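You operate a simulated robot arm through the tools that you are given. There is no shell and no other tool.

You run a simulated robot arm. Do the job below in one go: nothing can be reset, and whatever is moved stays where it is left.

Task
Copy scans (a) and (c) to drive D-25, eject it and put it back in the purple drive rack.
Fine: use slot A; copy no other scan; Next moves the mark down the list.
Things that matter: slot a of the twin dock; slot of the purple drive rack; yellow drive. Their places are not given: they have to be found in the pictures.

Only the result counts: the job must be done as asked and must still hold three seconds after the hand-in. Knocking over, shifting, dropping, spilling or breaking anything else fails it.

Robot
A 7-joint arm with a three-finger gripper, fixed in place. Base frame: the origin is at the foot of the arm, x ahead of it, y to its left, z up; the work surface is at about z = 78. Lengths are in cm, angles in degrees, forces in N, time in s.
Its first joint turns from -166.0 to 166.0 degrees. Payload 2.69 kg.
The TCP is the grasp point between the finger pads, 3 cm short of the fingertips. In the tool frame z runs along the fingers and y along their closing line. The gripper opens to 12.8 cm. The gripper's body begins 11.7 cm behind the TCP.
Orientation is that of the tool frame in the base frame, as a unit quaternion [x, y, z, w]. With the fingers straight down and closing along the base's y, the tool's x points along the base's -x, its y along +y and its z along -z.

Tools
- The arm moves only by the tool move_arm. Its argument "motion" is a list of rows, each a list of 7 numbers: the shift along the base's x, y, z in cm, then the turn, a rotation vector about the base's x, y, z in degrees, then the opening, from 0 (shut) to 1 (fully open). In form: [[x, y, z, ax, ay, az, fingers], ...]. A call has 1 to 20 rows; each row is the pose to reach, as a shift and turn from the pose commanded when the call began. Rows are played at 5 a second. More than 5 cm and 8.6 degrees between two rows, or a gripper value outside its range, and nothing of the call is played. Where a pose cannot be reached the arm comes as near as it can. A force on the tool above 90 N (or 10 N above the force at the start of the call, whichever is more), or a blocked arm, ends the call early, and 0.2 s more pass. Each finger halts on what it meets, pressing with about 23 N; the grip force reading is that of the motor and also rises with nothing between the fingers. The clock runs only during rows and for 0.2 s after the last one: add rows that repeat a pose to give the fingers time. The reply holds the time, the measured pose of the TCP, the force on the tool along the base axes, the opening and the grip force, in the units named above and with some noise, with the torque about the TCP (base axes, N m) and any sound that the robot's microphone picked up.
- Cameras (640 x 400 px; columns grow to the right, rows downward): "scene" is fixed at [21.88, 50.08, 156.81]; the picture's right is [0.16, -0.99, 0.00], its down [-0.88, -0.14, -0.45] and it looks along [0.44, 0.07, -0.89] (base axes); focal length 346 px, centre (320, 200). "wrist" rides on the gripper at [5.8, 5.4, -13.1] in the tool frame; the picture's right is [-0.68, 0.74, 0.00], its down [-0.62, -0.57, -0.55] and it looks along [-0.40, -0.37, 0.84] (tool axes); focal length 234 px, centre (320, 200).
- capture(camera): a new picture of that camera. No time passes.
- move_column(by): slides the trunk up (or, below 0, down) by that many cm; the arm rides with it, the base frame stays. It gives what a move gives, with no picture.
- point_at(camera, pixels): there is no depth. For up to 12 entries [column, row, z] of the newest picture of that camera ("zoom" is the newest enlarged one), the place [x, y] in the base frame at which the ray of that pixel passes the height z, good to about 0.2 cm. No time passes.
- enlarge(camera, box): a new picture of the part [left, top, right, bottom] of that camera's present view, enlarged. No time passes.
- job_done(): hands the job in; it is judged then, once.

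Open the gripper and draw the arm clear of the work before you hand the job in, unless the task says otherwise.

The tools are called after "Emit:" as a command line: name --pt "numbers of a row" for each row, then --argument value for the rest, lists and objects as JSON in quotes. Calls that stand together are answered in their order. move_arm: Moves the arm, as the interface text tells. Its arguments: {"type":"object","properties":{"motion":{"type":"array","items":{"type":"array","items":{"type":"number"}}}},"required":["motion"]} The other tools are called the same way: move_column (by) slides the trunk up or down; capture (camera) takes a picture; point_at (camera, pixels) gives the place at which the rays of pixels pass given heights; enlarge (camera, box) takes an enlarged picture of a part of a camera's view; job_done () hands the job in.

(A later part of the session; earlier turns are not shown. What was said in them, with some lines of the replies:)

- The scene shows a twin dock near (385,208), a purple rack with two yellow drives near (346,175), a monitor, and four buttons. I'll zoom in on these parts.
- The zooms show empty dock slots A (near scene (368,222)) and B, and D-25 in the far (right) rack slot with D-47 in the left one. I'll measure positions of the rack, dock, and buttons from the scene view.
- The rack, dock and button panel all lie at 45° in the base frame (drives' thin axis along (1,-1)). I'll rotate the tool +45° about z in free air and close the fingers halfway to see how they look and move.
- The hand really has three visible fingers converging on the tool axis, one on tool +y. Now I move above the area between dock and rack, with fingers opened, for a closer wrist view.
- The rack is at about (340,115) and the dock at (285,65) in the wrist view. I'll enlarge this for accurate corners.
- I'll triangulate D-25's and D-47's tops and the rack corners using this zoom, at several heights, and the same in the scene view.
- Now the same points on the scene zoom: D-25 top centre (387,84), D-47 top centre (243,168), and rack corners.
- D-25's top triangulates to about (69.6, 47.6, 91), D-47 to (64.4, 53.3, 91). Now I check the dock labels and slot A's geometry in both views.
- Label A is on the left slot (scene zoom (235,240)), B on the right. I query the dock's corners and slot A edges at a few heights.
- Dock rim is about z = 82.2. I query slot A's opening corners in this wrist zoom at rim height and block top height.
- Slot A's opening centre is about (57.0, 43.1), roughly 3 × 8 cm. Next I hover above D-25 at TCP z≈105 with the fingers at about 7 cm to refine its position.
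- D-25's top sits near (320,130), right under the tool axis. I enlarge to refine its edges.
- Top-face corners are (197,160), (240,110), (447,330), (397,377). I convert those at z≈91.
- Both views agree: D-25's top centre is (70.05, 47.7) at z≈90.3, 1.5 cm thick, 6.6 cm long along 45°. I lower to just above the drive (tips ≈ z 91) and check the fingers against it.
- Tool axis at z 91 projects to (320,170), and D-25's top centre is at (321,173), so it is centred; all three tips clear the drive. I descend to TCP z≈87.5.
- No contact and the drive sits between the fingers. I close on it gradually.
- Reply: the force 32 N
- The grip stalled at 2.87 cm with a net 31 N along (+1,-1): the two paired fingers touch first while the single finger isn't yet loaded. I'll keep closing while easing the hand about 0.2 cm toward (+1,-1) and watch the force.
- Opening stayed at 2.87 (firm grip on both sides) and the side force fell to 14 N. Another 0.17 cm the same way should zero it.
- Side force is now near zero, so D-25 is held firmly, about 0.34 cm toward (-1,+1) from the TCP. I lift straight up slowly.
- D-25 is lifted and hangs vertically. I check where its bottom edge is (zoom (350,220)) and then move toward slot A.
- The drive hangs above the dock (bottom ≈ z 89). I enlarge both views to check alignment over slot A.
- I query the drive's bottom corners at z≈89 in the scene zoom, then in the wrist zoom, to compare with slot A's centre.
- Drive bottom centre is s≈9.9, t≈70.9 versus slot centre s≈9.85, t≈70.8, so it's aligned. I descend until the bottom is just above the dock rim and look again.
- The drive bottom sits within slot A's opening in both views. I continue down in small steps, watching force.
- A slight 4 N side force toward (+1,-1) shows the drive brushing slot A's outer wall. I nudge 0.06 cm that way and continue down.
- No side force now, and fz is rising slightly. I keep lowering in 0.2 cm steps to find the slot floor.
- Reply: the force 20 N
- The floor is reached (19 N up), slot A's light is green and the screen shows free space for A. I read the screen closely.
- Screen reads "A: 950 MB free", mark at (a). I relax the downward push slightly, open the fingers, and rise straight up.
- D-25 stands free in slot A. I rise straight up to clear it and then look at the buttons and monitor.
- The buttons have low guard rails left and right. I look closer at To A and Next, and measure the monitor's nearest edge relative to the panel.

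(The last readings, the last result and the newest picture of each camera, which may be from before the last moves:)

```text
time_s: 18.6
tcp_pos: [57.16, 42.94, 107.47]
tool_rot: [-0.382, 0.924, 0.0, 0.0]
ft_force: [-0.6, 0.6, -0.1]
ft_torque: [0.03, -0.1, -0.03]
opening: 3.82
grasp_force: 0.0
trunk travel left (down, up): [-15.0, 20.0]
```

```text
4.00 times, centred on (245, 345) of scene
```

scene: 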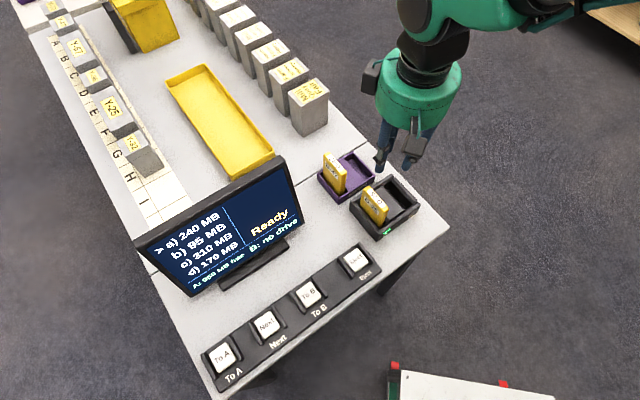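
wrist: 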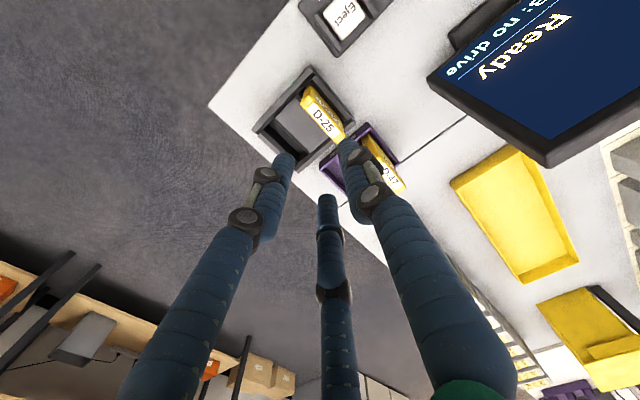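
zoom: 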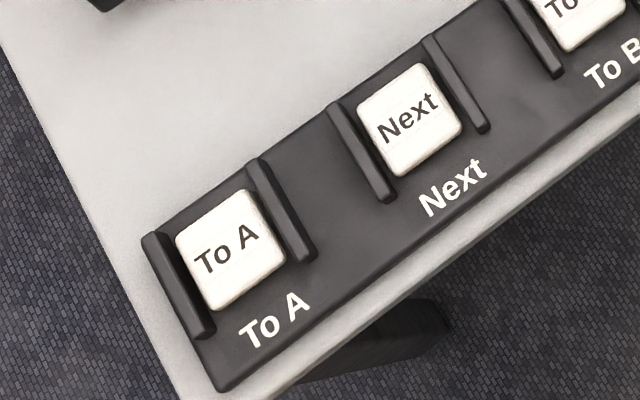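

Buttons are at about To A (21.4, 69.8), Next (29.0, 62.0), To B (36.6, 54.9), Eject (45.6, 45.6); the monitor foot starts ~12 cm behind them. I close the fingers and travel at height past Eject to above To A.

Emit:
move_arm --pt "-4 1 0 0 0 0 0.1" --pt "-8 2 0 0 0 0 0.0" --pt "-11.7 2.8 0 0 0 0 0.0" --pt "-15.1 6.2 0 0 0 0 0.0" --pt "-18.5 9.6 0 0 0 0 0.0" --pt "-21.9 13 0 0 0 0 0.0" --pt "-25.3 16.4 0 0 0 0 0.0" --pt "-28.7 19.8 0 0 0 0 0.0" --pt "-32.1 23.2 0 0 0 0 0.0" --pt "-35.89 26.99 0 0 0 0 0.0" --pt "-35.89 26.99 0 0 0 0 0.0"

Emit:
capture --camera "scene"

Emit:
capture --camera "wrist"

```text
refused: row 10 steps farther than a row can; nothing moved
```

```text
taken
```

scene: 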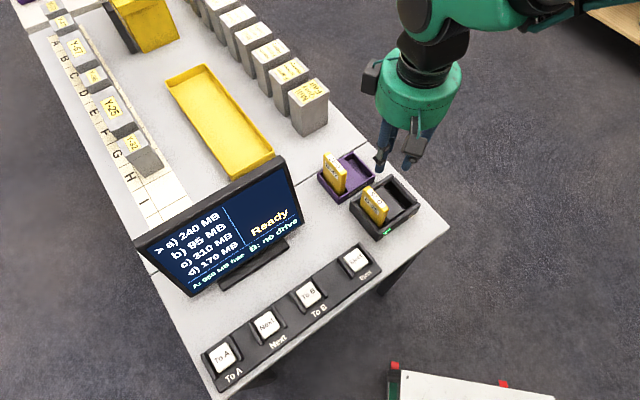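

```text
taken
```

wrist: 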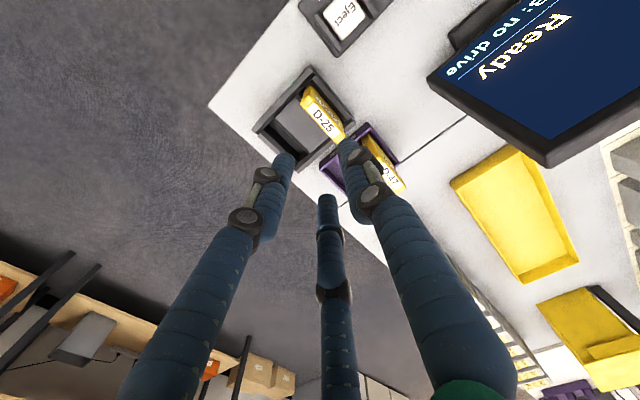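

The last step was slightly over 5 cm, so nothing moved. I resend it with smaller steps.

Emit:
move_arm --pt "-4 1 0 0 0 0 0.1" --pt "-8 2 0 0 0 0 0.0" --pt "-11.7 2.8 0 0 0 0 0.0" --pt "-14.7 5.8 0 0 0 0 0.0" --pt "-17.7 8.8 0 0 0 0 0.0" --pt "-20.7 11.8 0 0 0 0 0.0" --pt "-23.7 14.8 0 0 0 0 0.0" --pt "-26.7 17.8 0 0 0 0 0.0" --pt "-29.7 20.8 0 0 0 0 0.0" --pt "-32.7 23.8 0 0 0 0 0.0" --pt "-35.89 26.99 0 0 0 0 0.0" --pt "-35.89 26.99 0 0 0 0 0.0"

Emit:
capture --camera "scene"

Emit:
capture --camera "wrist"

```text
time_s: 21.2
tcp_pos: [21.18, 69.93, 107.56]
tool_rot: [-0.382, 0.924, 0.0, 0.0]
ft_force: [-1.6, 0.3, 0.1]
ft_torque: [-0.03, -0.07, 0.0]
opening: 0.22
grasp_force: 22.7
trunk travel left (down, up): [-15.0, 20.0]
```

```text
taken
```

scene: 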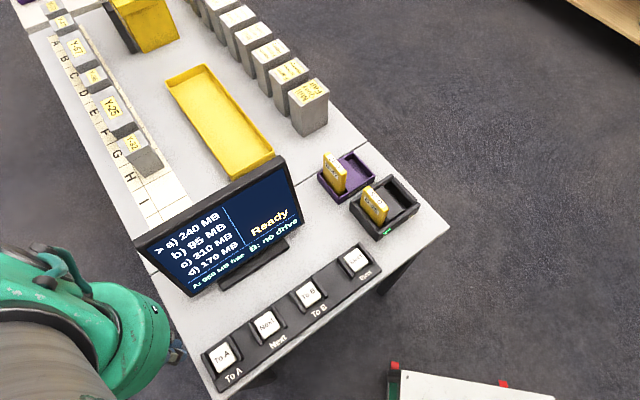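

```text
taken
```

wrist: 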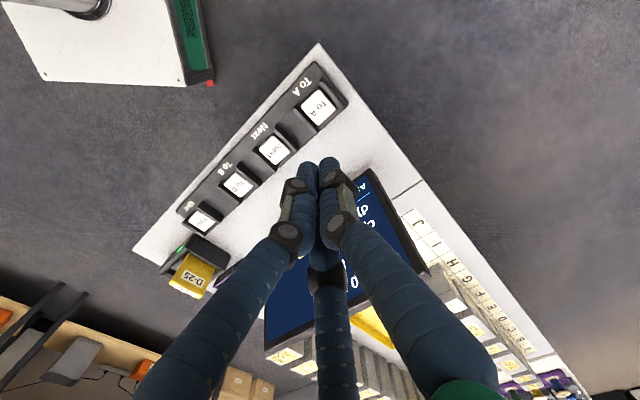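

To A is at (320,107) in the wrist view, exactly under the tool axis. I refine with an enlarged view.

Emit:
enlarge --camera "wrist" --box '[240, 50, 360, 170]'

Emit:
point_at --camera "zoom" --pixels '[[320, 200, 81]]'

```text
3.33 times, centred on (300, 110) of wrist
```

zoom: 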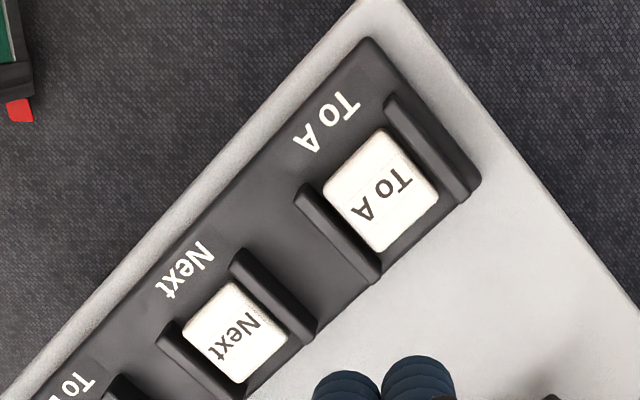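

```text
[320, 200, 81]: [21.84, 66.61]
```

Cap centres in this zoom: To A (382,190), Next (236,330). I convert at a few heights and cross-check from the scene view.

Emit:
point_at --camera "zoom" --pixels '[[382, 190, 80], [382, 190, 81], [382, 190, 82], [236, 330, 80], [236, 330, 81], [236, 330, 82], [300, 190, 82], [380, 280, 82], [390, 100, 82], [468, 195, 82]]'

Emit:
enlarge --camera "scene" --box '[195, 295, 295, 395]'

Emit:
point_at --camera "zoom" --pixels '[[231, 250, 80], [231, 250, 81], [231, 250, 82], [410, 120, 80], [410, 120, 81], [410, 120, 82]]'

```text
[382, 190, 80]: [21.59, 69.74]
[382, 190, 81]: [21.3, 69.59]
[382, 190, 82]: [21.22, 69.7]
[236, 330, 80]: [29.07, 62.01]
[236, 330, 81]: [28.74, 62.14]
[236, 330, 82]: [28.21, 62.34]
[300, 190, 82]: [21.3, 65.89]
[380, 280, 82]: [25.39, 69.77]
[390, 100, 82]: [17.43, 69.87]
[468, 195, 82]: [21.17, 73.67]
```

```text
4.00 times, centred on (245, 345) of scene
```

zoom: 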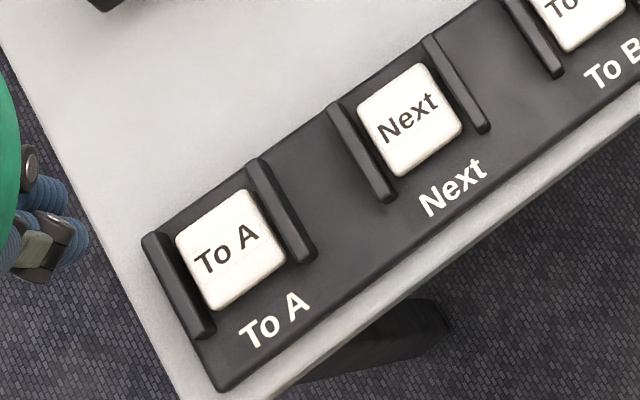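

```text
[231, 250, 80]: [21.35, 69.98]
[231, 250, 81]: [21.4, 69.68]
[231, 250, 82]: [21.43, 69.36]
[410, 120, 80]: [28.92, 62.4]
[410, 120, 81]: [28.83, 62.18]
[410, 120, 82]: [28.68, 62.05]
```

Both views agree: To A cap at (21.4, 69.65) top ≈ z 80.8, with ~4.4 cm between the guards. I descend to TCP z≈86 (tips at 83) above the cap.

Emit:
move_arm --pt "0 -0.15 -4 0 0 0 0.0" --pt "0 -0.15 -8 0 0 0 0.0" --pt "0 -0.15 -12 0 0 0 0.0" --pt "0 -0.15 -16 0 0 0 0.0" --pt "0 -0.15 -19.5 0 0 0 0.0" --pt "0 -0.15 -21.3 0 0 0 0.0" --pt "0 -0.15 -21.3 0 0 0 0.0"

Emit:
capture --camera "scene"

Emit:
capture --camera "wrist"

```text
time_s: 22.8
tcp_pos: [21.56, 69.5, 86.07]
tool_rot: [-0.383, 0.924, 0.0, 0.0]
ft_force: [-0.4, -0.5, -0.8]
ft_torque: [0.01, 0.03, 0.0]
opening: 0.23
grasp_force: 22.8
trunk travel left (down, up): [-15.0, 20.0]
```

```text
taken
```

scene: 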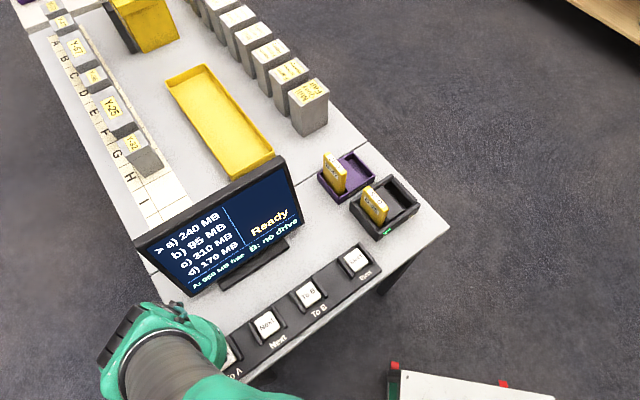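

```text
taken
```

wrist: 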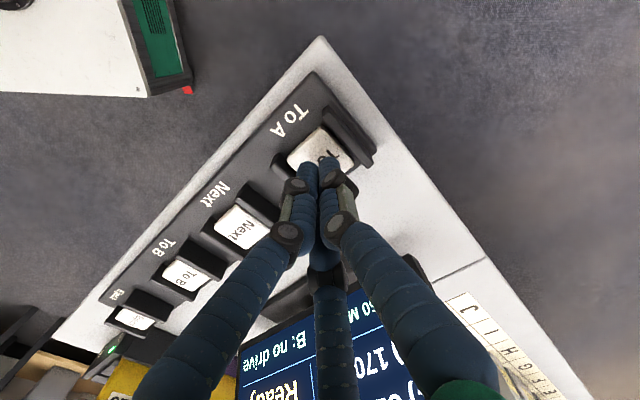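

Tips are centred over To A, and the screen stays visible. I lower in fine steps until the button reacts.

Emit:
move_arm --pt "0 0 -0.6 0 0 0 0.0" --pt "0 0 -1.2 0 0 0 0.0" --pt "0 0 -1.6 0 0 0 0.0" --pt "0 0 -1.9 0 0 0 0.0"

Emit:
enlarge --camera "scene" --box '[135, 150, 305, 300]'

```text
time_s: 23.8
tcp_pos: [21.42, 69.69, 84.26]
tool_rot: [-0.383, 0.924, 0.0, -0.001]
ft_force: [1.0, 0.5, 1.2]
ft_torque: [0.0, -0.03, -0.01]
opening: 0.23
grasp_force: 31.4
trunk travel left (down, up): [-15.0, 20.0]
```

```text
2.67 times, centred on (220, 225) of scene
```

zoom: 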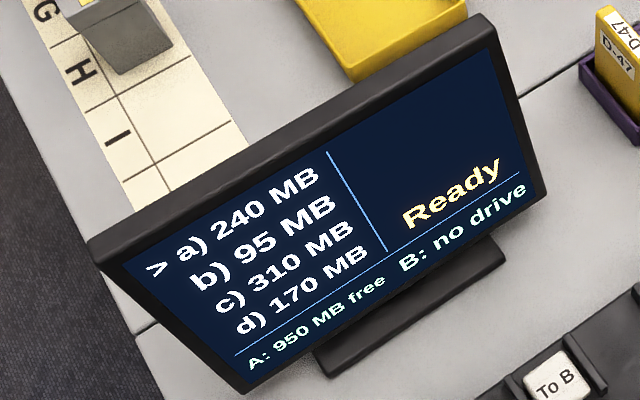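

No reaction yet at TCP z 84.25. I continue down another 0.4 cm in 0.2 cm steps.

Emit:
move_arm --pt "0 0 -0.2 0 0 0 0.0" --pt "0 0 -0.4 0 0 0 0.0"

Emit:
enlarge --camera "scene" --box '[135, 150, 305, 300]'

```text
time_s: 24.4
tcp_pos: [21.5, 69.75, 83.91]
tool_rot: [-0.383, 0.924, 0.0, 0.0]
ft_force: [1.7, 0.4, 4.3]
ft_torque: [-0.03, -0.04, 0.04]
opening: 0.61
grasp_force: 31.3
trunk travel left (down, up): [-15.0, 20.0]
heard: click
```

```text
2.67 times, centred on (220, 225) of scene
```

zoom: 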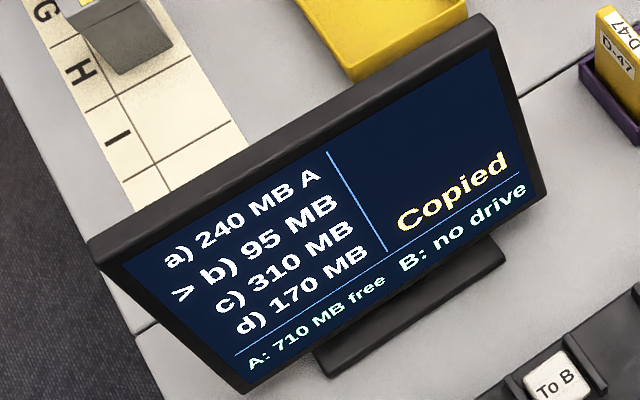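

Click heard: "Copied", (a) is marked A, and the mark moved by itself to (b). I lift and move over Next (28.85, 62.15), stopping above it.

Emit:
move_arm --pt "0 0 2 0 0 0 0.0" --pt "0 0 5 0 0 0 0.0" --pt "2.5 -2.5 6 0 0 0 0.0" --pt "5 -5 6 0 0 0 0.0" --pt "7.45 -7.5 6 0 0 0 0.0" --pt "7.45 -7.5 3.3 0 0 0 0.0" --pt "7.45 -7.5 2.3 0 0 0 0.0" --pt "7.45 -7.5 2.3 0 0 0 0.0"

Emit:
capture --camera "wrist"

Emit:
capture --camera "scene"

```text
time_s: 26.2
tcp_pos: [28.92, 62.16, 86.04]
tool_rot: [-0.382, 0.924, 0.0, 0.0]
ft_force: [-0.6, 0.0, -0.5]
ft_torque: [-0.05, 0.0, -0.02]
opening: 0.21
grasp_force: 31.5
trunk travel left (down, up): [-15.0, 20.0]
```

```text
taken
```

wrist: 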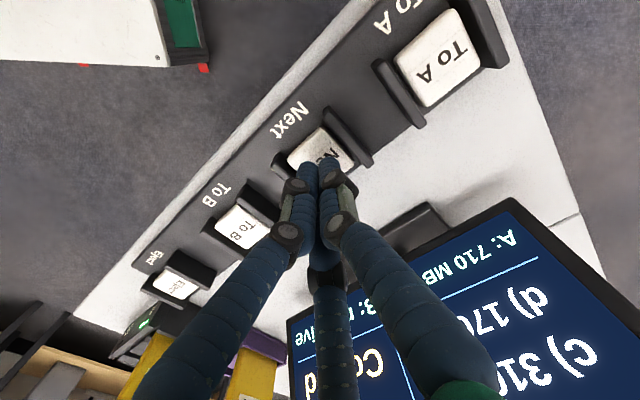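

```text
taken
```

scene: 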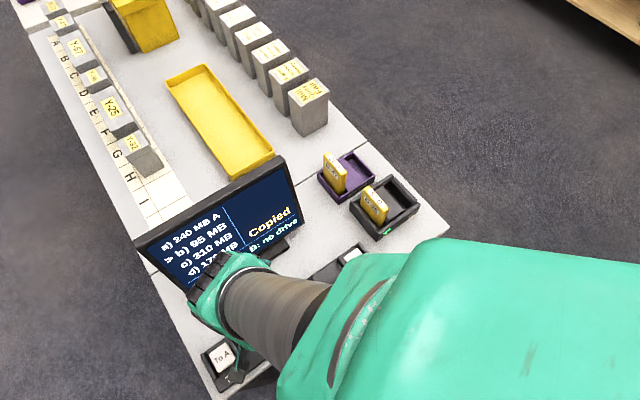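

The tips are over Next and the mark column is still visible. I press with the same depth profile as before (to TCP z 83.85).

Emit:
move_arm --pt "0 0 -1.0 0 0 0 0.0" --pt "0 0 -1.6 0 0 0 0.0" --pt "0 0 -1.9 0 0 0 0.0" --pt "0 0 -2.1 0 0 0 0.0" --pt "0 0 -2.3 0 0 0 0.0"

Emit:
enlarge --camera "scene" --box '[135, 150, 305, 300]'

```text
time_s: 27.4
tcp_pos: [28.83, 62.2, 83.88]
tool_rot: [-0.383, 0.924, -0.001, -0.001]
ft_force: [2.6, 0.4, 5.2]
ft_torque: [0.01, -0.06, 0.04]
opening: 0.58
grasp_force: 31.7
trunk travel left (down, up): [-15.0, 20.0]
heard: click
```

```text
2.67 times, centred on (220, 225) of scene
```

zoom: 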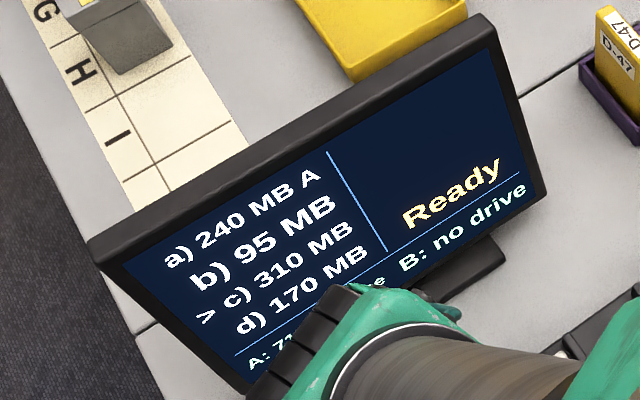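

Click heard and the mark is now on (c). I lift, go back above To A and verify the screen before pressing.

Emit:
move_arm --pt "0 0 2 0 0 0 0.0" --pt "0 0 5 0 0 0 0.0" --pt "-2.5 2.5 6 0 0 0 0.0" --pt "-5 5 6 0 0 0 0.0" --pt "-7.45 7.5 6 0 0 0 0.0" --pt "-7.45 7.5 3.3 0 0 0 0.0" --pt "-7.45 7.5 2.3 0 0 0 0.0" --pt "-7.45 7.5 2.3 0 0 0 0.0"

Emit:
enlarge --camera "scene" --box '[135, 150, 305, 300]'

Emit:
capture --camera "wrist"

```text
time_s: 29.2
tcp_pos: [21.62, 69.8, 86.11]
tool_rot: [-0.383, 0.924, 0.0, 0.0]
ft_force: [-0.6, 0.0, 0.0]
ft_torque: [0.0, 0.0, -0.01]
opening: 0.22
grasp_force: 31.2
trunk travel left (down, up): [-15.0, 20.0]
```

```text
2.67 times, centred on (220, 225) of scene
```

zoom: 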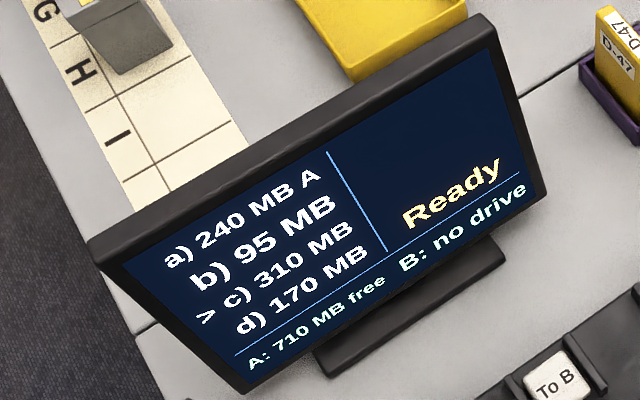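

```text
taken
```

wrist: 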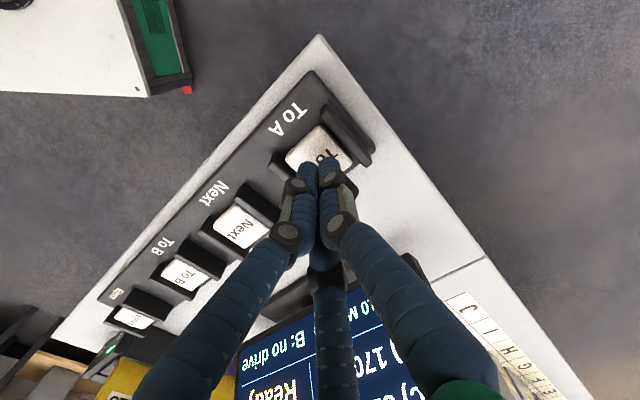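

Mark is on (c), status Ready, 710 MB free on A, and the tips are above To A. I press To A.

Emit:
move_arm --pt "0 0 -1.0 0 0 0 0.0" --pt "0 0 -1.6 0 0 0 0.0" --pt "0 0 -1.9 0 0 0 0.0" --pt "0 0 -2.1 0 0 0 0.0" --pt "0 0 -2.3 0 0 0 0.0"

Emit:
enlarge --camera "scene" --box '[135, 150, 305, 300]'

```text
time_s: 30.4
tcp_pos: [21.45, 69.65, 83.86]
tool_rot: [-0.382, 0.924, 0.0, 0.0]
ft_force: [1.9, 0.0, 4.6]
ft_torque: [-0.04, -0.05, 0.03]
opening: 0.6
grasp_force: 31.8
trunk travel left (down, up): [-15.0, 20.0]
heard: click
```

```text
2.67 times, centred on (220, 225) of scene
```

zoom: 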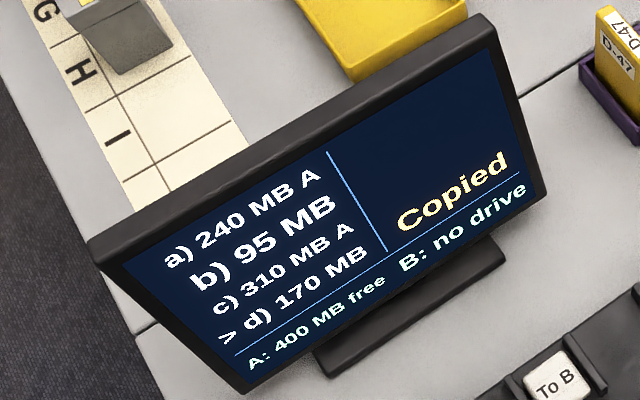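

(a) and (c) are now both marked A, 400 MB free. I lift and travel along the panel to above Eject, staying high.

Emit:
move_arm --pt "0 0 3 0 0 0 0.0" --pt "0 0 7 0 0 0 0.0" --pt "3 -3 10 0 0 0 0.0" --pt "6 -6 12 0 0 0 0.0" --pt "9 -9 12 0 0 0 0.0" --pt "12 -12 12 0 0 0 0.0" --pt "15 -15 12 0 0 0 0.0" --pt "18 -18 12 0 0 0 0.0" --pt "21 -21 12 0 0 0 0.0" --pt "24.2 -24.05 12 0 0 0 0.0" --pt "24.2 -24.05 12 0 0 0 0.0"

Emit:
capture --camera "wrist"

Emit:
capture --camera "scene"

```text
refused: row 3 steps farther than a row can; nothing moved
```

```text
taken
```

wrist: 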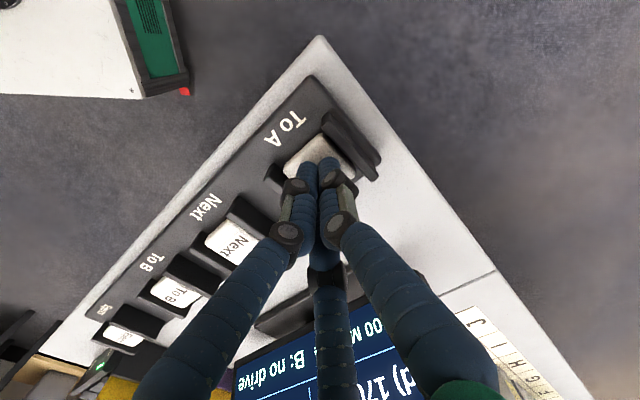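

```text
taken
```

scene: 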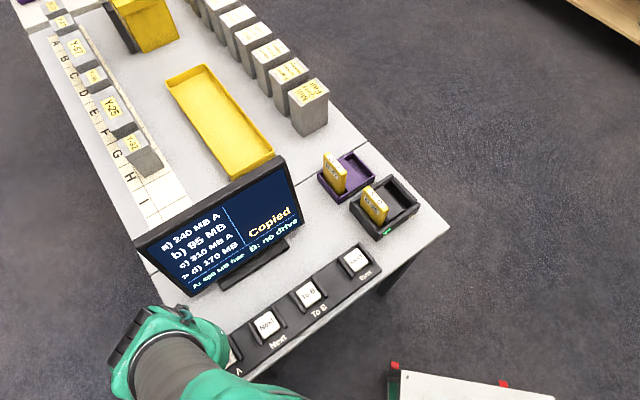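

One step was slightly too long, so nothing moved. I resend with the lift done first.

Emit:
move_arm --pt "0 0 4 0 0 0 0.0" --pt "0 0 8 0 0 0 0.0" --pt "0 0 12 0 0 0 0.0" --pt "3 -3 12 0 0 0 0.0" --pt "6 -6 12 0 0 0 0.0" --pt "9 -9 12 0 0 0 0.0" --pt "12 -12 12 0 0 0 0.0" --pt "15 -15 12 0 0 0 0.0" --pt "18 -18 12 0 0 0 0.0" --pt "21 -21 12 0 0 0 0.0" --pt "24.2 -24.05 12 0 0 0 0.0" --pt "24.2 -24.05 12 0 0 0 0.0"

Emit:
capture --camera "wrist"

Emit:
capture --camera "scene"

```text
time_s: 33.0
tcp_pos: [45.6, 45.4, 95.93]
tool_rot: [-0.383, 0.924, 0.0, 0.0]
ft_force: [0.5, -0.6, 0.3]
ft_torque: [0.04, 0.07, -0.01]
opening: 0.22
grasp_force: 30.9
trunk travel left (down, up): [-15.0, 20.0]
```

```text
taken
```

wrist: 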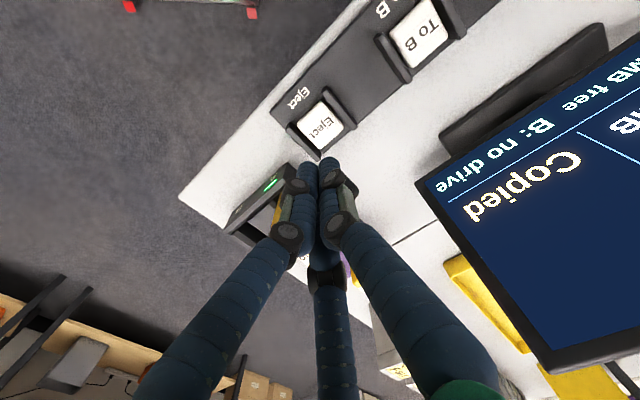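

```text
taken
```

scene: 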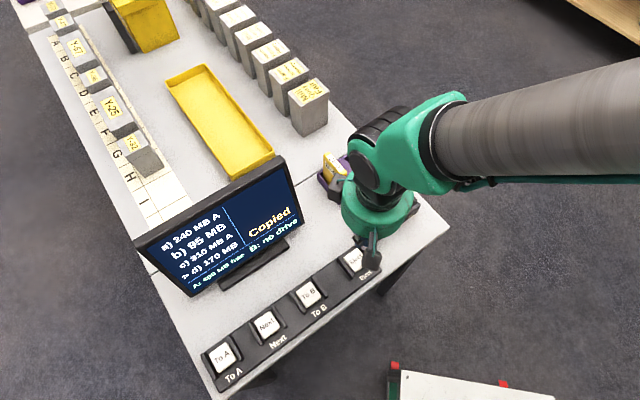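

Eject's cap is at (321,126) in the wrist view, on the tool axis. I verify numerically before pressing.

Emit:
enlarge --camera "wrist" --box '[270, 80, 370, 170]'

Emit:
point_at --camera "wrist" --pixels '[[321, 126, 80.8], [298, 128, 80.8], [343, 122, 80.8]]'

```text
4.44 times, centred on (320, 125) of wrist
```

zoom: 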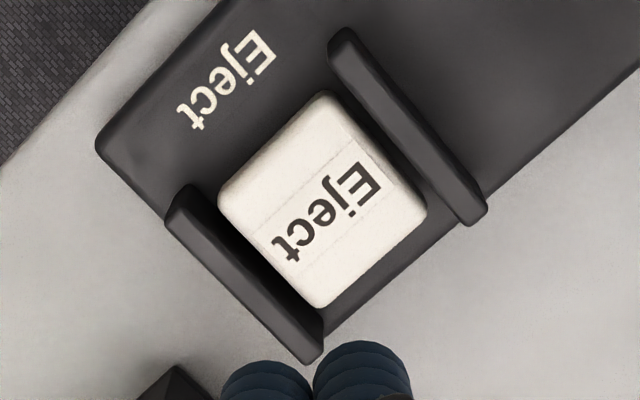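

```text
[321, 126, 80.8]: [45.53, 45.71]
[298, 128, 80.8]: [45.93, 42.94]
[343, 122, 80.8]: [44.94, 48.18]
```

The Eject cap is at (45.5, 45.7), matching the TCP. I descend and press with the same final depth.

Emit:
move_arm --pt "0 0.05 -4 0 0 0 0.0" --pt "0 0.05 -8 0 0 0 0.0" --pt "0 0.05 -9.7 0 0 0 0.0" --pt "0 0.05 -10.7 0 0 0 0.0" --pt "0 0.05 -11.3 0 0 0 0.0" --pt "0 0.05 -11.6 0 0 0 0.0" --pt "0 0.05 -11.8 0 0 0 0.0" --pt "0 0.05 -12.0 0 0 0 0.0"

Emit:
enlarge --camera "scene" --box '[135, 150, 305, 300]'

Emit:
capture --camera "wrist"

```text
time_s: 34.8
tcp_pos: [45.65, 45.84, 83.83]
tool_rot: [-0.383, 0.924, 0.0, 0.0]
ft_force: [-2.9, 1.4, 4.7]
ft_torque: [0.01, 0.09, 0.0]
opening: 0.61
grasp_force: 31.3
trunk travel left (down, up): [-15.0, 20.0]
heard: click
```

```text
2.67 times, centred on (220, 225) of scene
```

zoom: 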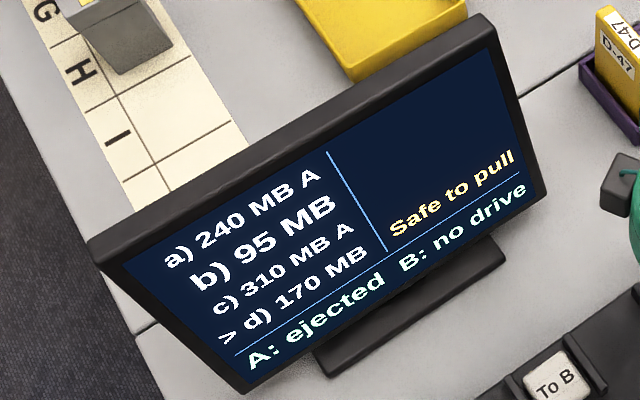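

```text
taken
```

wrist: 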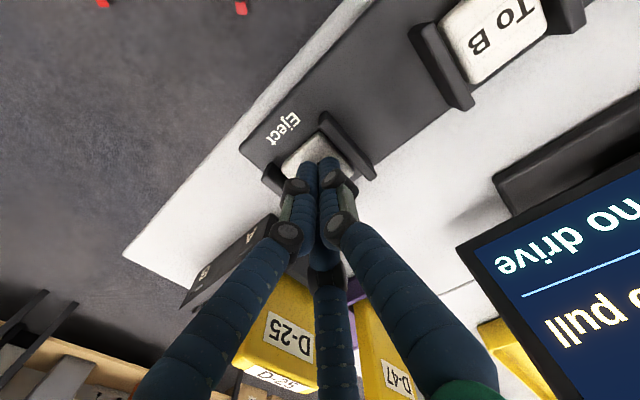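

"A: ejected – Safe to pull." I lift well clear, then move above D-25 in the dock with the fingers reopened to ~7 cm.

Emit:
move_arm --pt "0 0 3 0 0 0 0.0" --pt "0 0 7 0 0 0 0.0" --pt "0 0 11.5 0 0 0 0.0" --pt "0 0 16 0 0 0 0.0" --pt "0 0 20 0 0 0 0.0" --pt "4 -1 20 0 0 0 0.2" --pt "8 -2 20 0 0 0 0.4" --pt "11.69 -2.84 20 0 0 0 0.55" --pt "11.69 -2.84 20 0 0 0 0.55"

Emit:
capture --camera "wrist"

Emit:
capture --camera "scene"

```text
time_s: 36.8
tcp_pos: [57.33, 42.73, 103.62]
tool_rot: [-0.383, 0.924, 0.0, 0.0]
ft_force: [0.3, -0.6, 0.3]
ft_torque: [0.01, 0.02, 0.01]
opening: 7.03
grasp_force: 0.0
trunk travel left (down, up): [-15.0, 20.0]
```

```text
taken
```

wrist: 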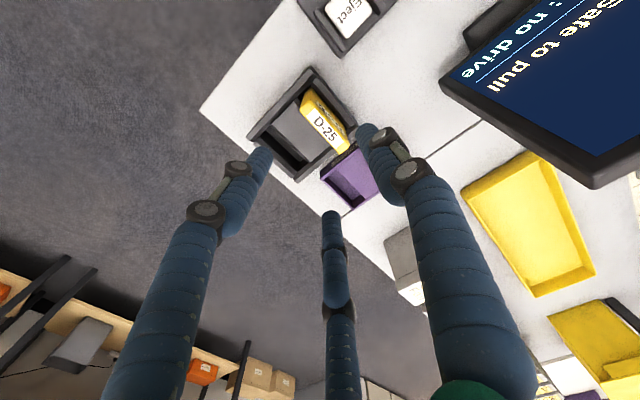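

```text
taken
```

scene: 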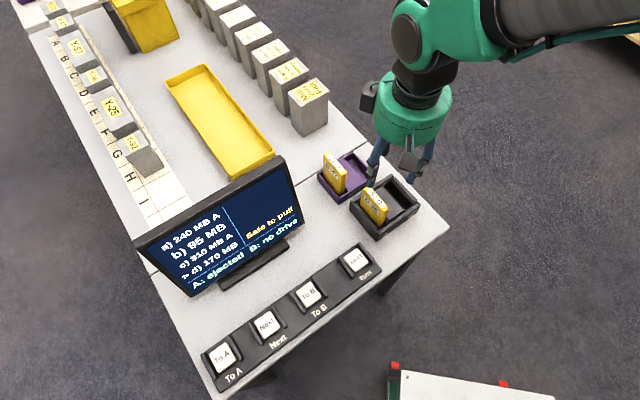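

D-25 stands in slot A. I enlarge to measure its top before gripping.

Emit:
enlarge --camera "wrist" --box '[280, 75, 370, 165]'

Emit:
point_at --camera "wrist" --pixels '[[325, 130, 90.3]]'

```text
4.44 times, centred on (325, 120) of wrist
```

zoom: 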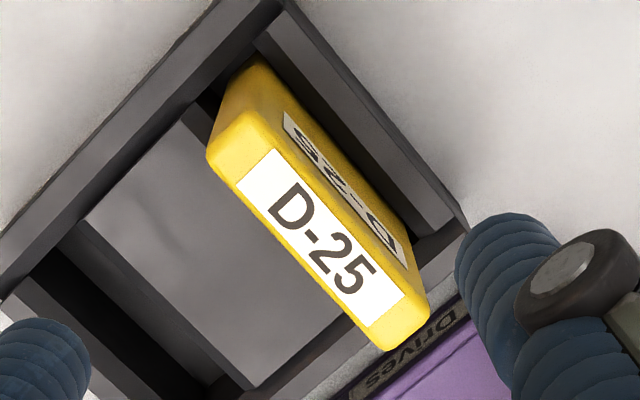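

```text
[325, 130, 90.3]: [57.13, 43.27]
```

Emit:
point_at --camera "zoom" --pixels '[[207, 152, 90.3], [245, 108, 90.3], [430, 310, 90.3], [388, 350, 90.3], [317, 230, 90.3], [317, 230, 91.3]]'

Emit:
enlarge --camera "scene" --box '[340, 170, 420, 245]'

```text
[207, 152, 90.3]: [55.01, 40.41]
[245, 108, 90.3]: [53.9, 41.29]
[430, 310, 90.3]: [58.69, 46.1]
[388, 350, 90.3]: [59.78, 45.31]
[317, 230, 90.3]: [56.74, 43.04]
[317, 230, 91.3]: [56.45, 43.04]
```

```text
5.33 times, centred on (380, 208) of scene
```

zoom: 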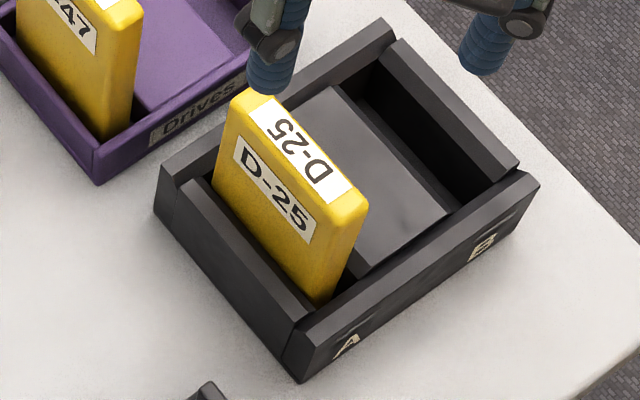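

The drive's top centre is near (56.9, 43.25), about 0.2 cm closer to the outer wall than when released. I shift the TCP by (-0.15,+0.15) and descend around it, pausing above for a check via force.

Emit:
move_arm --pt "-0.15 0.15 -4 0 0 0 0.55" --pt "-0.15 0.15 -8 0 0 0 0.55" --pt "-0.15 0.15 -10.5 0 0 0 0.55" --pt "-0.15 0.15 -12.5 0 0 0 0.55" --pt "-0.15 0.15 -14.5 0 0 0 0.55" --pt "-0.15 0.15 -16.4 0 0 0 0.55" --pt "-0.15 0.15 -16.4 0 0 0 0.55"

Emit:
capture --camera "wrist"

```text
time_s: 38.4
tcp_pos: [57.09, 42.88, 87.58]
tool_rot: [-0.383, 0.924, -0.001, 0.0]
ft_force: [0.8, 0.4, -0.9]
ft_torque: [-0.02, 0.04, 0.01]
opening: 7.0
grasp_force: 0.1
trunk travel left (down, up): [-15.0, 20.0]
```

```text
taken
```

wrist: 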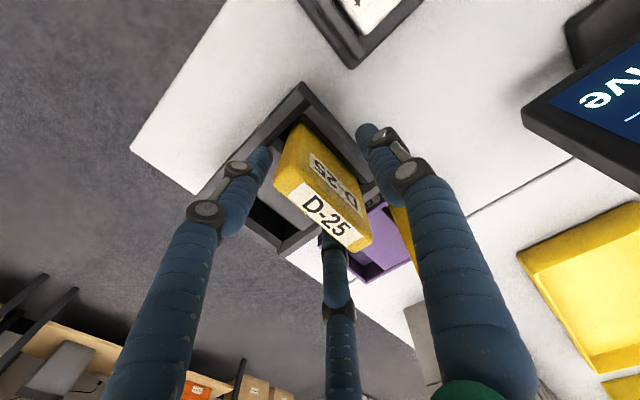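

The drive sits freely between the fingers with no force. I close gradually.

Emit:
move_arm --pt "0 0 0 0 0 0 0.42" --pt "0 0 0 0 0 0 0.33" --pt "0 0 0 0 0 0 0.26" --pt "0 0 0 0 0 0 0.2" --pt "0 0 0 0 0 0 0.1" --pt "0 0 0 0 0 0 0.0" --pt "0 0 0 0 0 0 0.0"

Emit:
capture --camera "wrist"

```text
time_s: 40.0
tcp_pos: [57.15, 42.82, 87.58]
tool_rot: [-0.383, 0.924, -0.001, -0.001]
ft_force: [22.2, -23.8, -0.1]
ft_torque: [-1.23, -1.16, 0.01]
opening: 2.86
grasp_force: 22.7
trunk travel left (down, up): [-15.0, 20.0]
```

```text
taken
```

wrist: 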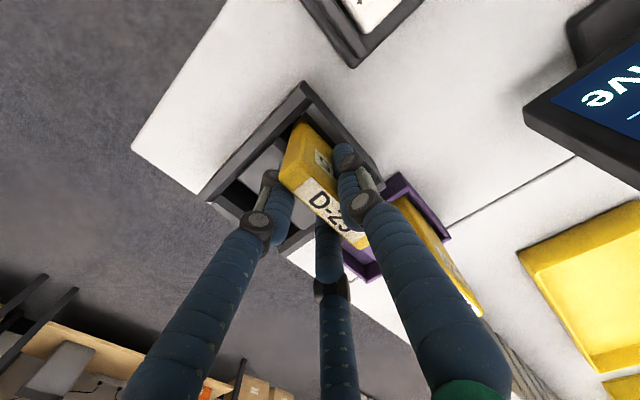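

Same pattern as before: firm grip but 32 N side load toward (+1,-1). I ease the hand that way to unload it.

Emit:
move_arm --pt "0.07 -0.07 0 0 0 0 0.0" --pt "0.14 -0.14 0 0 0 0 0.0" --pt "0.2 -0.2 0 0 0 0 0.0" --pt "0.2 -0.2 0 0 0 0 0.0"

```text
time_s: 41.0
tcp_pos: [57.22, 42.75, 87.56]
tool_rot: [-0.382, 0.924, 0.0, 0.0]
ft_force: [-2.0, -4.1, 14.3]
ft_torque: [-0.09, 0.18, 0.03]
opening: 2.84
grasp_force: 22.9
trunk travel left (down, up): [-15.0, 20.0]
```

Side load is nearly gone. I lift D-25 straight up slowly out of slot A.

Emit:
move_arm --pt "0 0 0.5 0 0 0 0.0" --pt "0 0 1.5 0 0 0 0.0" --pt "0 0 3 0 0 0 0.0" --pt "0 0 4.5 0 0 0 0.0" --pt "0 0 6 0 0 0 0.0" --pt "0 0 8 0 0 0 0.0" --pt "0 0 10 0 0 0 0.0" --pt "0 0 12 0 0 0 0.0" --pt "0 0 12 0 0 0 0.0"

Emit:
capture --camera "wrist"

Emit:
capture --camera "scene"

```text
time_s: 43.0
tcp_pos: [57.42, 42.73, 99.56]
tool_rot: [-0.383, 0.924, 0.001, 0.0]
ft_force: [1.0, 0.3, -1.2]
ft_torque: [0.03, 0.0, -0.01]
opening: 2.81
grasp_force: 23.1
trunk travel left (down, up): [-15.0, 20.0]
```

```text
taken
```

wrist: 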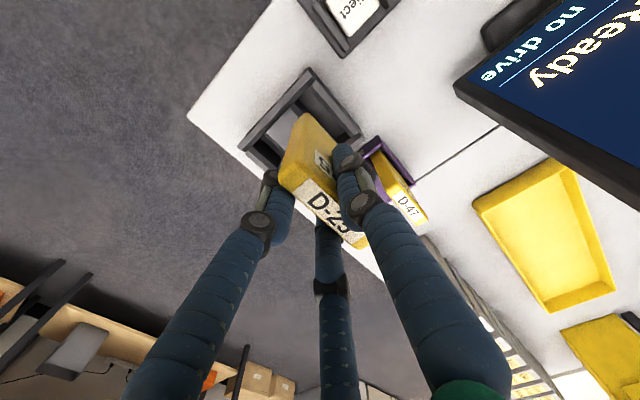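

```text
taken
```

scene: 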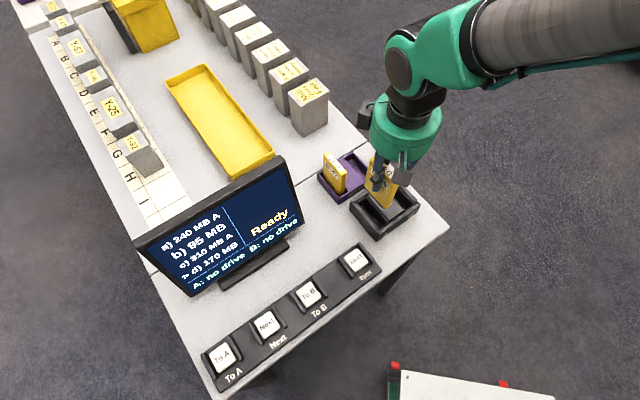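

D-25 is out (A: no drive), held in the same way as before. I move over the empty rack slot at (70.29, 47.47).

Emit:
move_arm --pt "3 1.1 0 0 0 0 0.0" --pt "6 2.2 0 0 0 0 0.0" --pt "9 3.3 0 0 0 0 0.0" --pt "11.5 4.2 0 0 0 0 0.0" --pt "12.95 4.71 0 0 0 0 0.0" --pt "12.95 4.71 0 0 0 0 0.0"

Emit:
enlarge --camera "wrist" --box '[250, 10, 410, 170]'

Emit:
enlarge --camera "scene" --box '[305, 110, 405, 210]'

```text
time_s: 44.4
tcp_pos: [70.49, 47.3, 99.54]
tool_rot: [-0.383, 0.924, 0.0, 0.001]
ft_force: [-0.7, -0.7, -2.5]
ft_torque: [-0.08, -0.03, 0.0]
opening: 2.82
grasp_force: 23.0
trunk travel left (down, up): [-15.0, 20.0]
```

```text
2.50 times, centred on (330, 90) of wrist
```

zoom: 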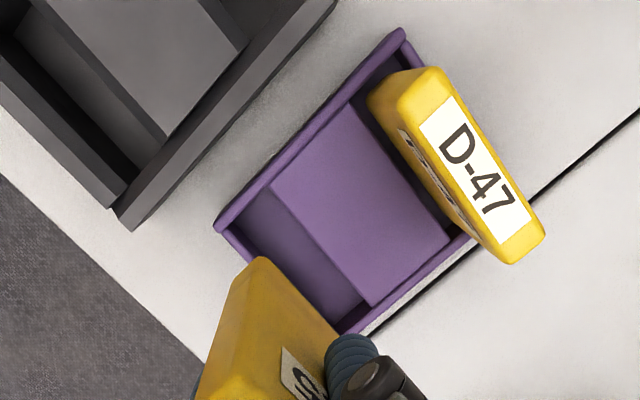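

```text
4.00 times, centred on (355, 160) of scene
```

zoom: 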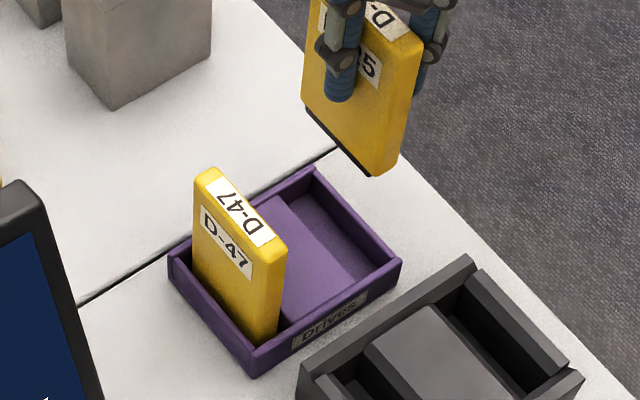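

The drive hangs over the right rack slot. I descend until its bottom is just above the rack rim and check alignment.

Emit:
move_arm --pt "0 0 -3 0 0 0 0.0" --pt "0 0 -5.5 0 0 0 0.0" --pt "0 0 -7.5 0 0 0 0.0" --pt "0 0 -8.5 0 0 0 0.0" --pt "0 0 -8.5 0 0 0 0.0"

Emit:
enlarge --camera "wrist" --box '[250, 10, 410, 170]'

Emit:
enlarge --camera "scene" --box '[305, 110, 405, 210]'

```text
time_s: 45.6
tcp_pos: [70.31, 47.28, 91.1]
tool_rot: [-0.383, 0.924, 0.0, 0.0]
ft_force: [0.0, -0.4, -2.0]
ft_torque: [-0.01, 0.01, 0.01]
opening: 2.8
grasp_force: 22.9
trunk travel left (down, up): [-15.0, 20.0]
```

```text
2.50 times, centred on (330, 90) of wrist
```

zoom: 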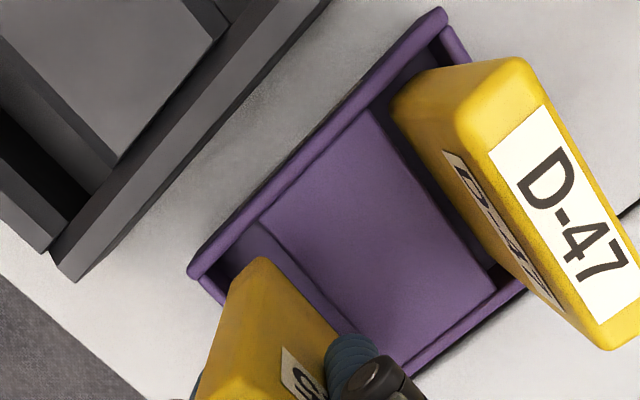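

```text
4.00 times, centred on (355, 160) of scene
```

zoom: 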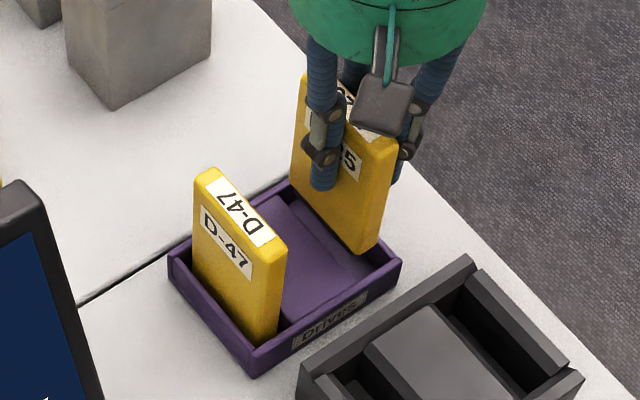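

The bottom lies inside the right slot's outline in both views. I lower in small steps, stopping short of the floor.

Emit:
move_arm --pt "0 0 -0.6 0 0 0 0.0" --pt "0 0 -1.2 0 0 0 0.0" --pt "0 0 -1.8 0 0 0 0.0" --pt "0 0 -2.4 0 0 0 0.0"

```text
time_s: 46.6
tcp_pos: [70.4, 47.47, 88.57]
tool_rot: [-0.382, 0.924, 0.0, 0.0]
ft_force: [-0.3, -0.1, -2.5]
ft_torque: [-0.02, 0.02, 0.0]
opening: 2.78
grasp_force: 23.2
trunk travel left (down, up): [-15.0, 20.0]
```

No side force, so it's sliding in freely. I continue down about 1 cm to the floor.

Emit:
move_arm --pt "0 0 -0.4 0 0 0 0.0" --pt "0 0 -0.8 0 0 0 0.0" --pt "0 0 -1.0 0 0 0 0.0" --pt "0 0 -1.0 0 0 0 0.0"

```text
time_s: 47.6
tcp_pos: [70.3, 47.4, 87.54]
tool_rot: [-0.383, 0.924, 0.0, -0.001]
ft_force: [-0.7, -1.0, 5.8]
ft_torque: [0.06, -0.01, 0.06]
opening: 2.79
grasp_force: 23.4
trunk travel left (down, up): [-15.0, 20.0]
```

fz rose to +6 N: the drive is on the rack floor at the same height as originally. I open gradually.

Emit:
move_arm --pt "0 0 0 0 0 0 0.23" --pt "0 0 0 0 0 0 0.27" --pt "0 0 0 0 0 0 0.35" --pt "0 0 0 0 0 0 0.45" --pt "0 0 0 0 0 0 0.55" --pt "0 0 0 0 0 0 0.55"

Emit:
capture --camera "wrist"

Emit:
enlarge --camera "scene" --box '[305, 110, 405, 210]'

```text
time_s: 49.0
tcp_pos: [70.34, 47.36, 87.51]
tool_rot: [-0.383, 0.924, 0.001, 0.0]
ft_force: [-0.1, 0.5, 0.0]
ft_torque: [-0.02, 0.0, -0.01]
opening: 7.06
grasp_force: 0.0
trunk travel left (down, up): [-15.0, 20.0]
```

```text
taken
```

wrist: 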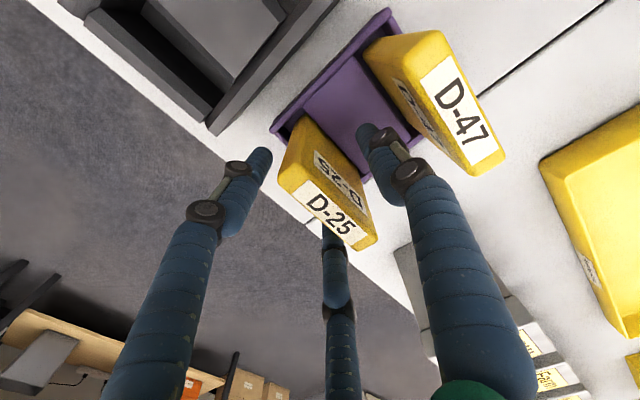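

```text
4.00 times, centred on (355, 160) of scene
```

zoom: 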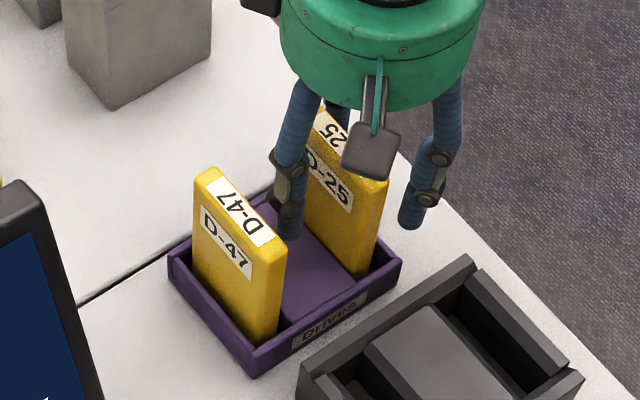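

D-25 is released and standing in its slot, with no force on the tool. I rise straight up and then back away from the table.

Emit:
move_arm --pt "0 0 2 0 0 0 0.55" --pt "0 0 5 0 0 0 0.55" --pt "0 0 9 0 0 0 0.55" --pt "0 0 13.5 0 0 0 0.55" --pt "0 0 18 0 0 0 0.6" --pt "0 0 22 0 0 0 0.7" --pt "0 0 26 0 0 0 0.8" --pt "-2 -4 28 0 0 0 1.0" --pt "-4 -8 30 0 0 0 1.0" --pt "-6 -12 30 0 0 0 1.0" --pt "-8 -16 30 0 0 0 1.0" --pt "-8 -16 30 0 0 0 1.0"

Emit:
capture --camera "scene"

Emit:
enlarge --camera "scene" --box '[305, 120, 435, 250]'

Emit:
enlarge --camera "scene" --box '[135, 150, 305, 300]'

```text
time_s: 51.6
tcp_pos: [62.1, 31.4, 117.54]
tool_rot: [-0.383, 0.924, 0.0, 0.0]
ft_force: [-0.2, 0.1, 0.6]
ft_torque: [0.08, -0.03, 0.01]
opening: 12.81
grasp_force: 0.1
trunk travel left (down, up): [-15.0, 20.0]
```

```text
taken
```

scene: 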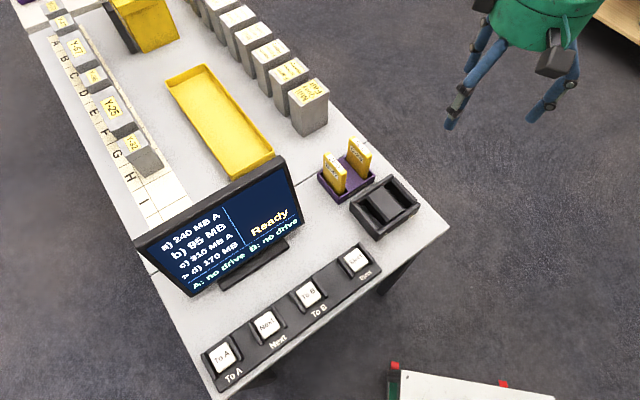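

```text
3.08 times, centred on (370, 185) of scene
```

zoom: 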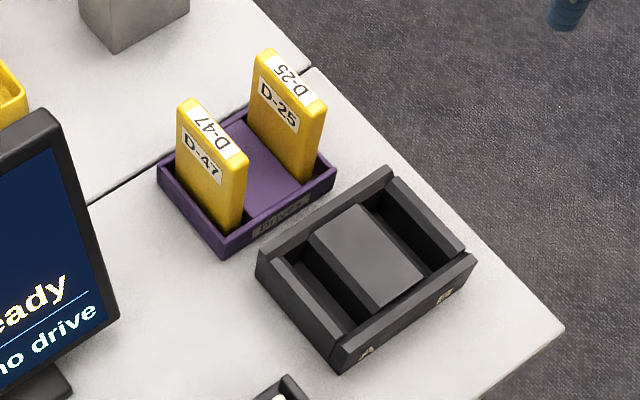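

```text
2.67 times, centred on (220, 225) of scene
```

zoom: 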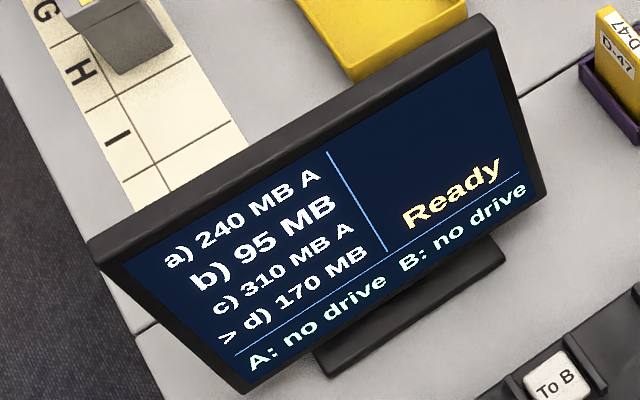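

D-25 is back, the dock is empty, and the screen shows only (a) and (c) marked A. I check closely that D-25 is properly seated and not leaning on anything.

Emit:
enlarge --camera "scene" --box '[312, 132, 382, 207]'

Emit:
enlarge --camera "wrist" --box '[230, 0, 430, 160]'

```text
5.33 times, centred on (347, 170) of scene
```

zoom: 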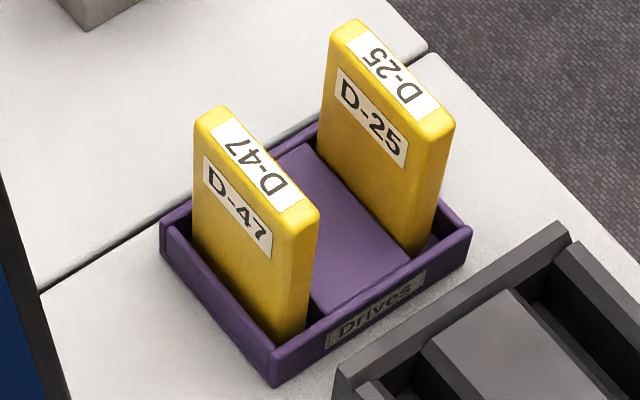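

```text
2.50 times, centred on (330, 80) of wrist
```

zoom: 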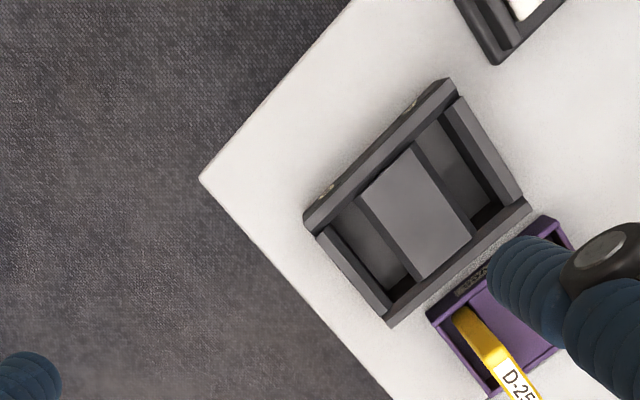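

D-25 stands upright in the right slot of the purple rack, level with D-47. The dock is empty, the gripper is open, and the arm is clear of the work, so I hand the job in.

Emit:
job_done

```text
The job is handed in.
```

I copied scans (a) and (c) to drive D-25 through slot A, ejected it and put it back in its slot in the purple rack. The job is handed in; I haven't seen a verdict on it.

- **Copies:** the screen marks only (a) and (c) as copied to A. Scans (b) and (d) were not copied.
- **Eject:** the screen showed "A: ejected" and "Safe to pull" before I lifted the drive out. It now reads "A: no drive" and "Ready".
- **Drive:** D-25 stands upright in its original slot. It sits about half a centimetre closer to the middle of the rack than it started, within the slot's play.
- **Surroundings:** in the last pictures nothing else looks shifted, the gripper is open and the arm is clear of the table.
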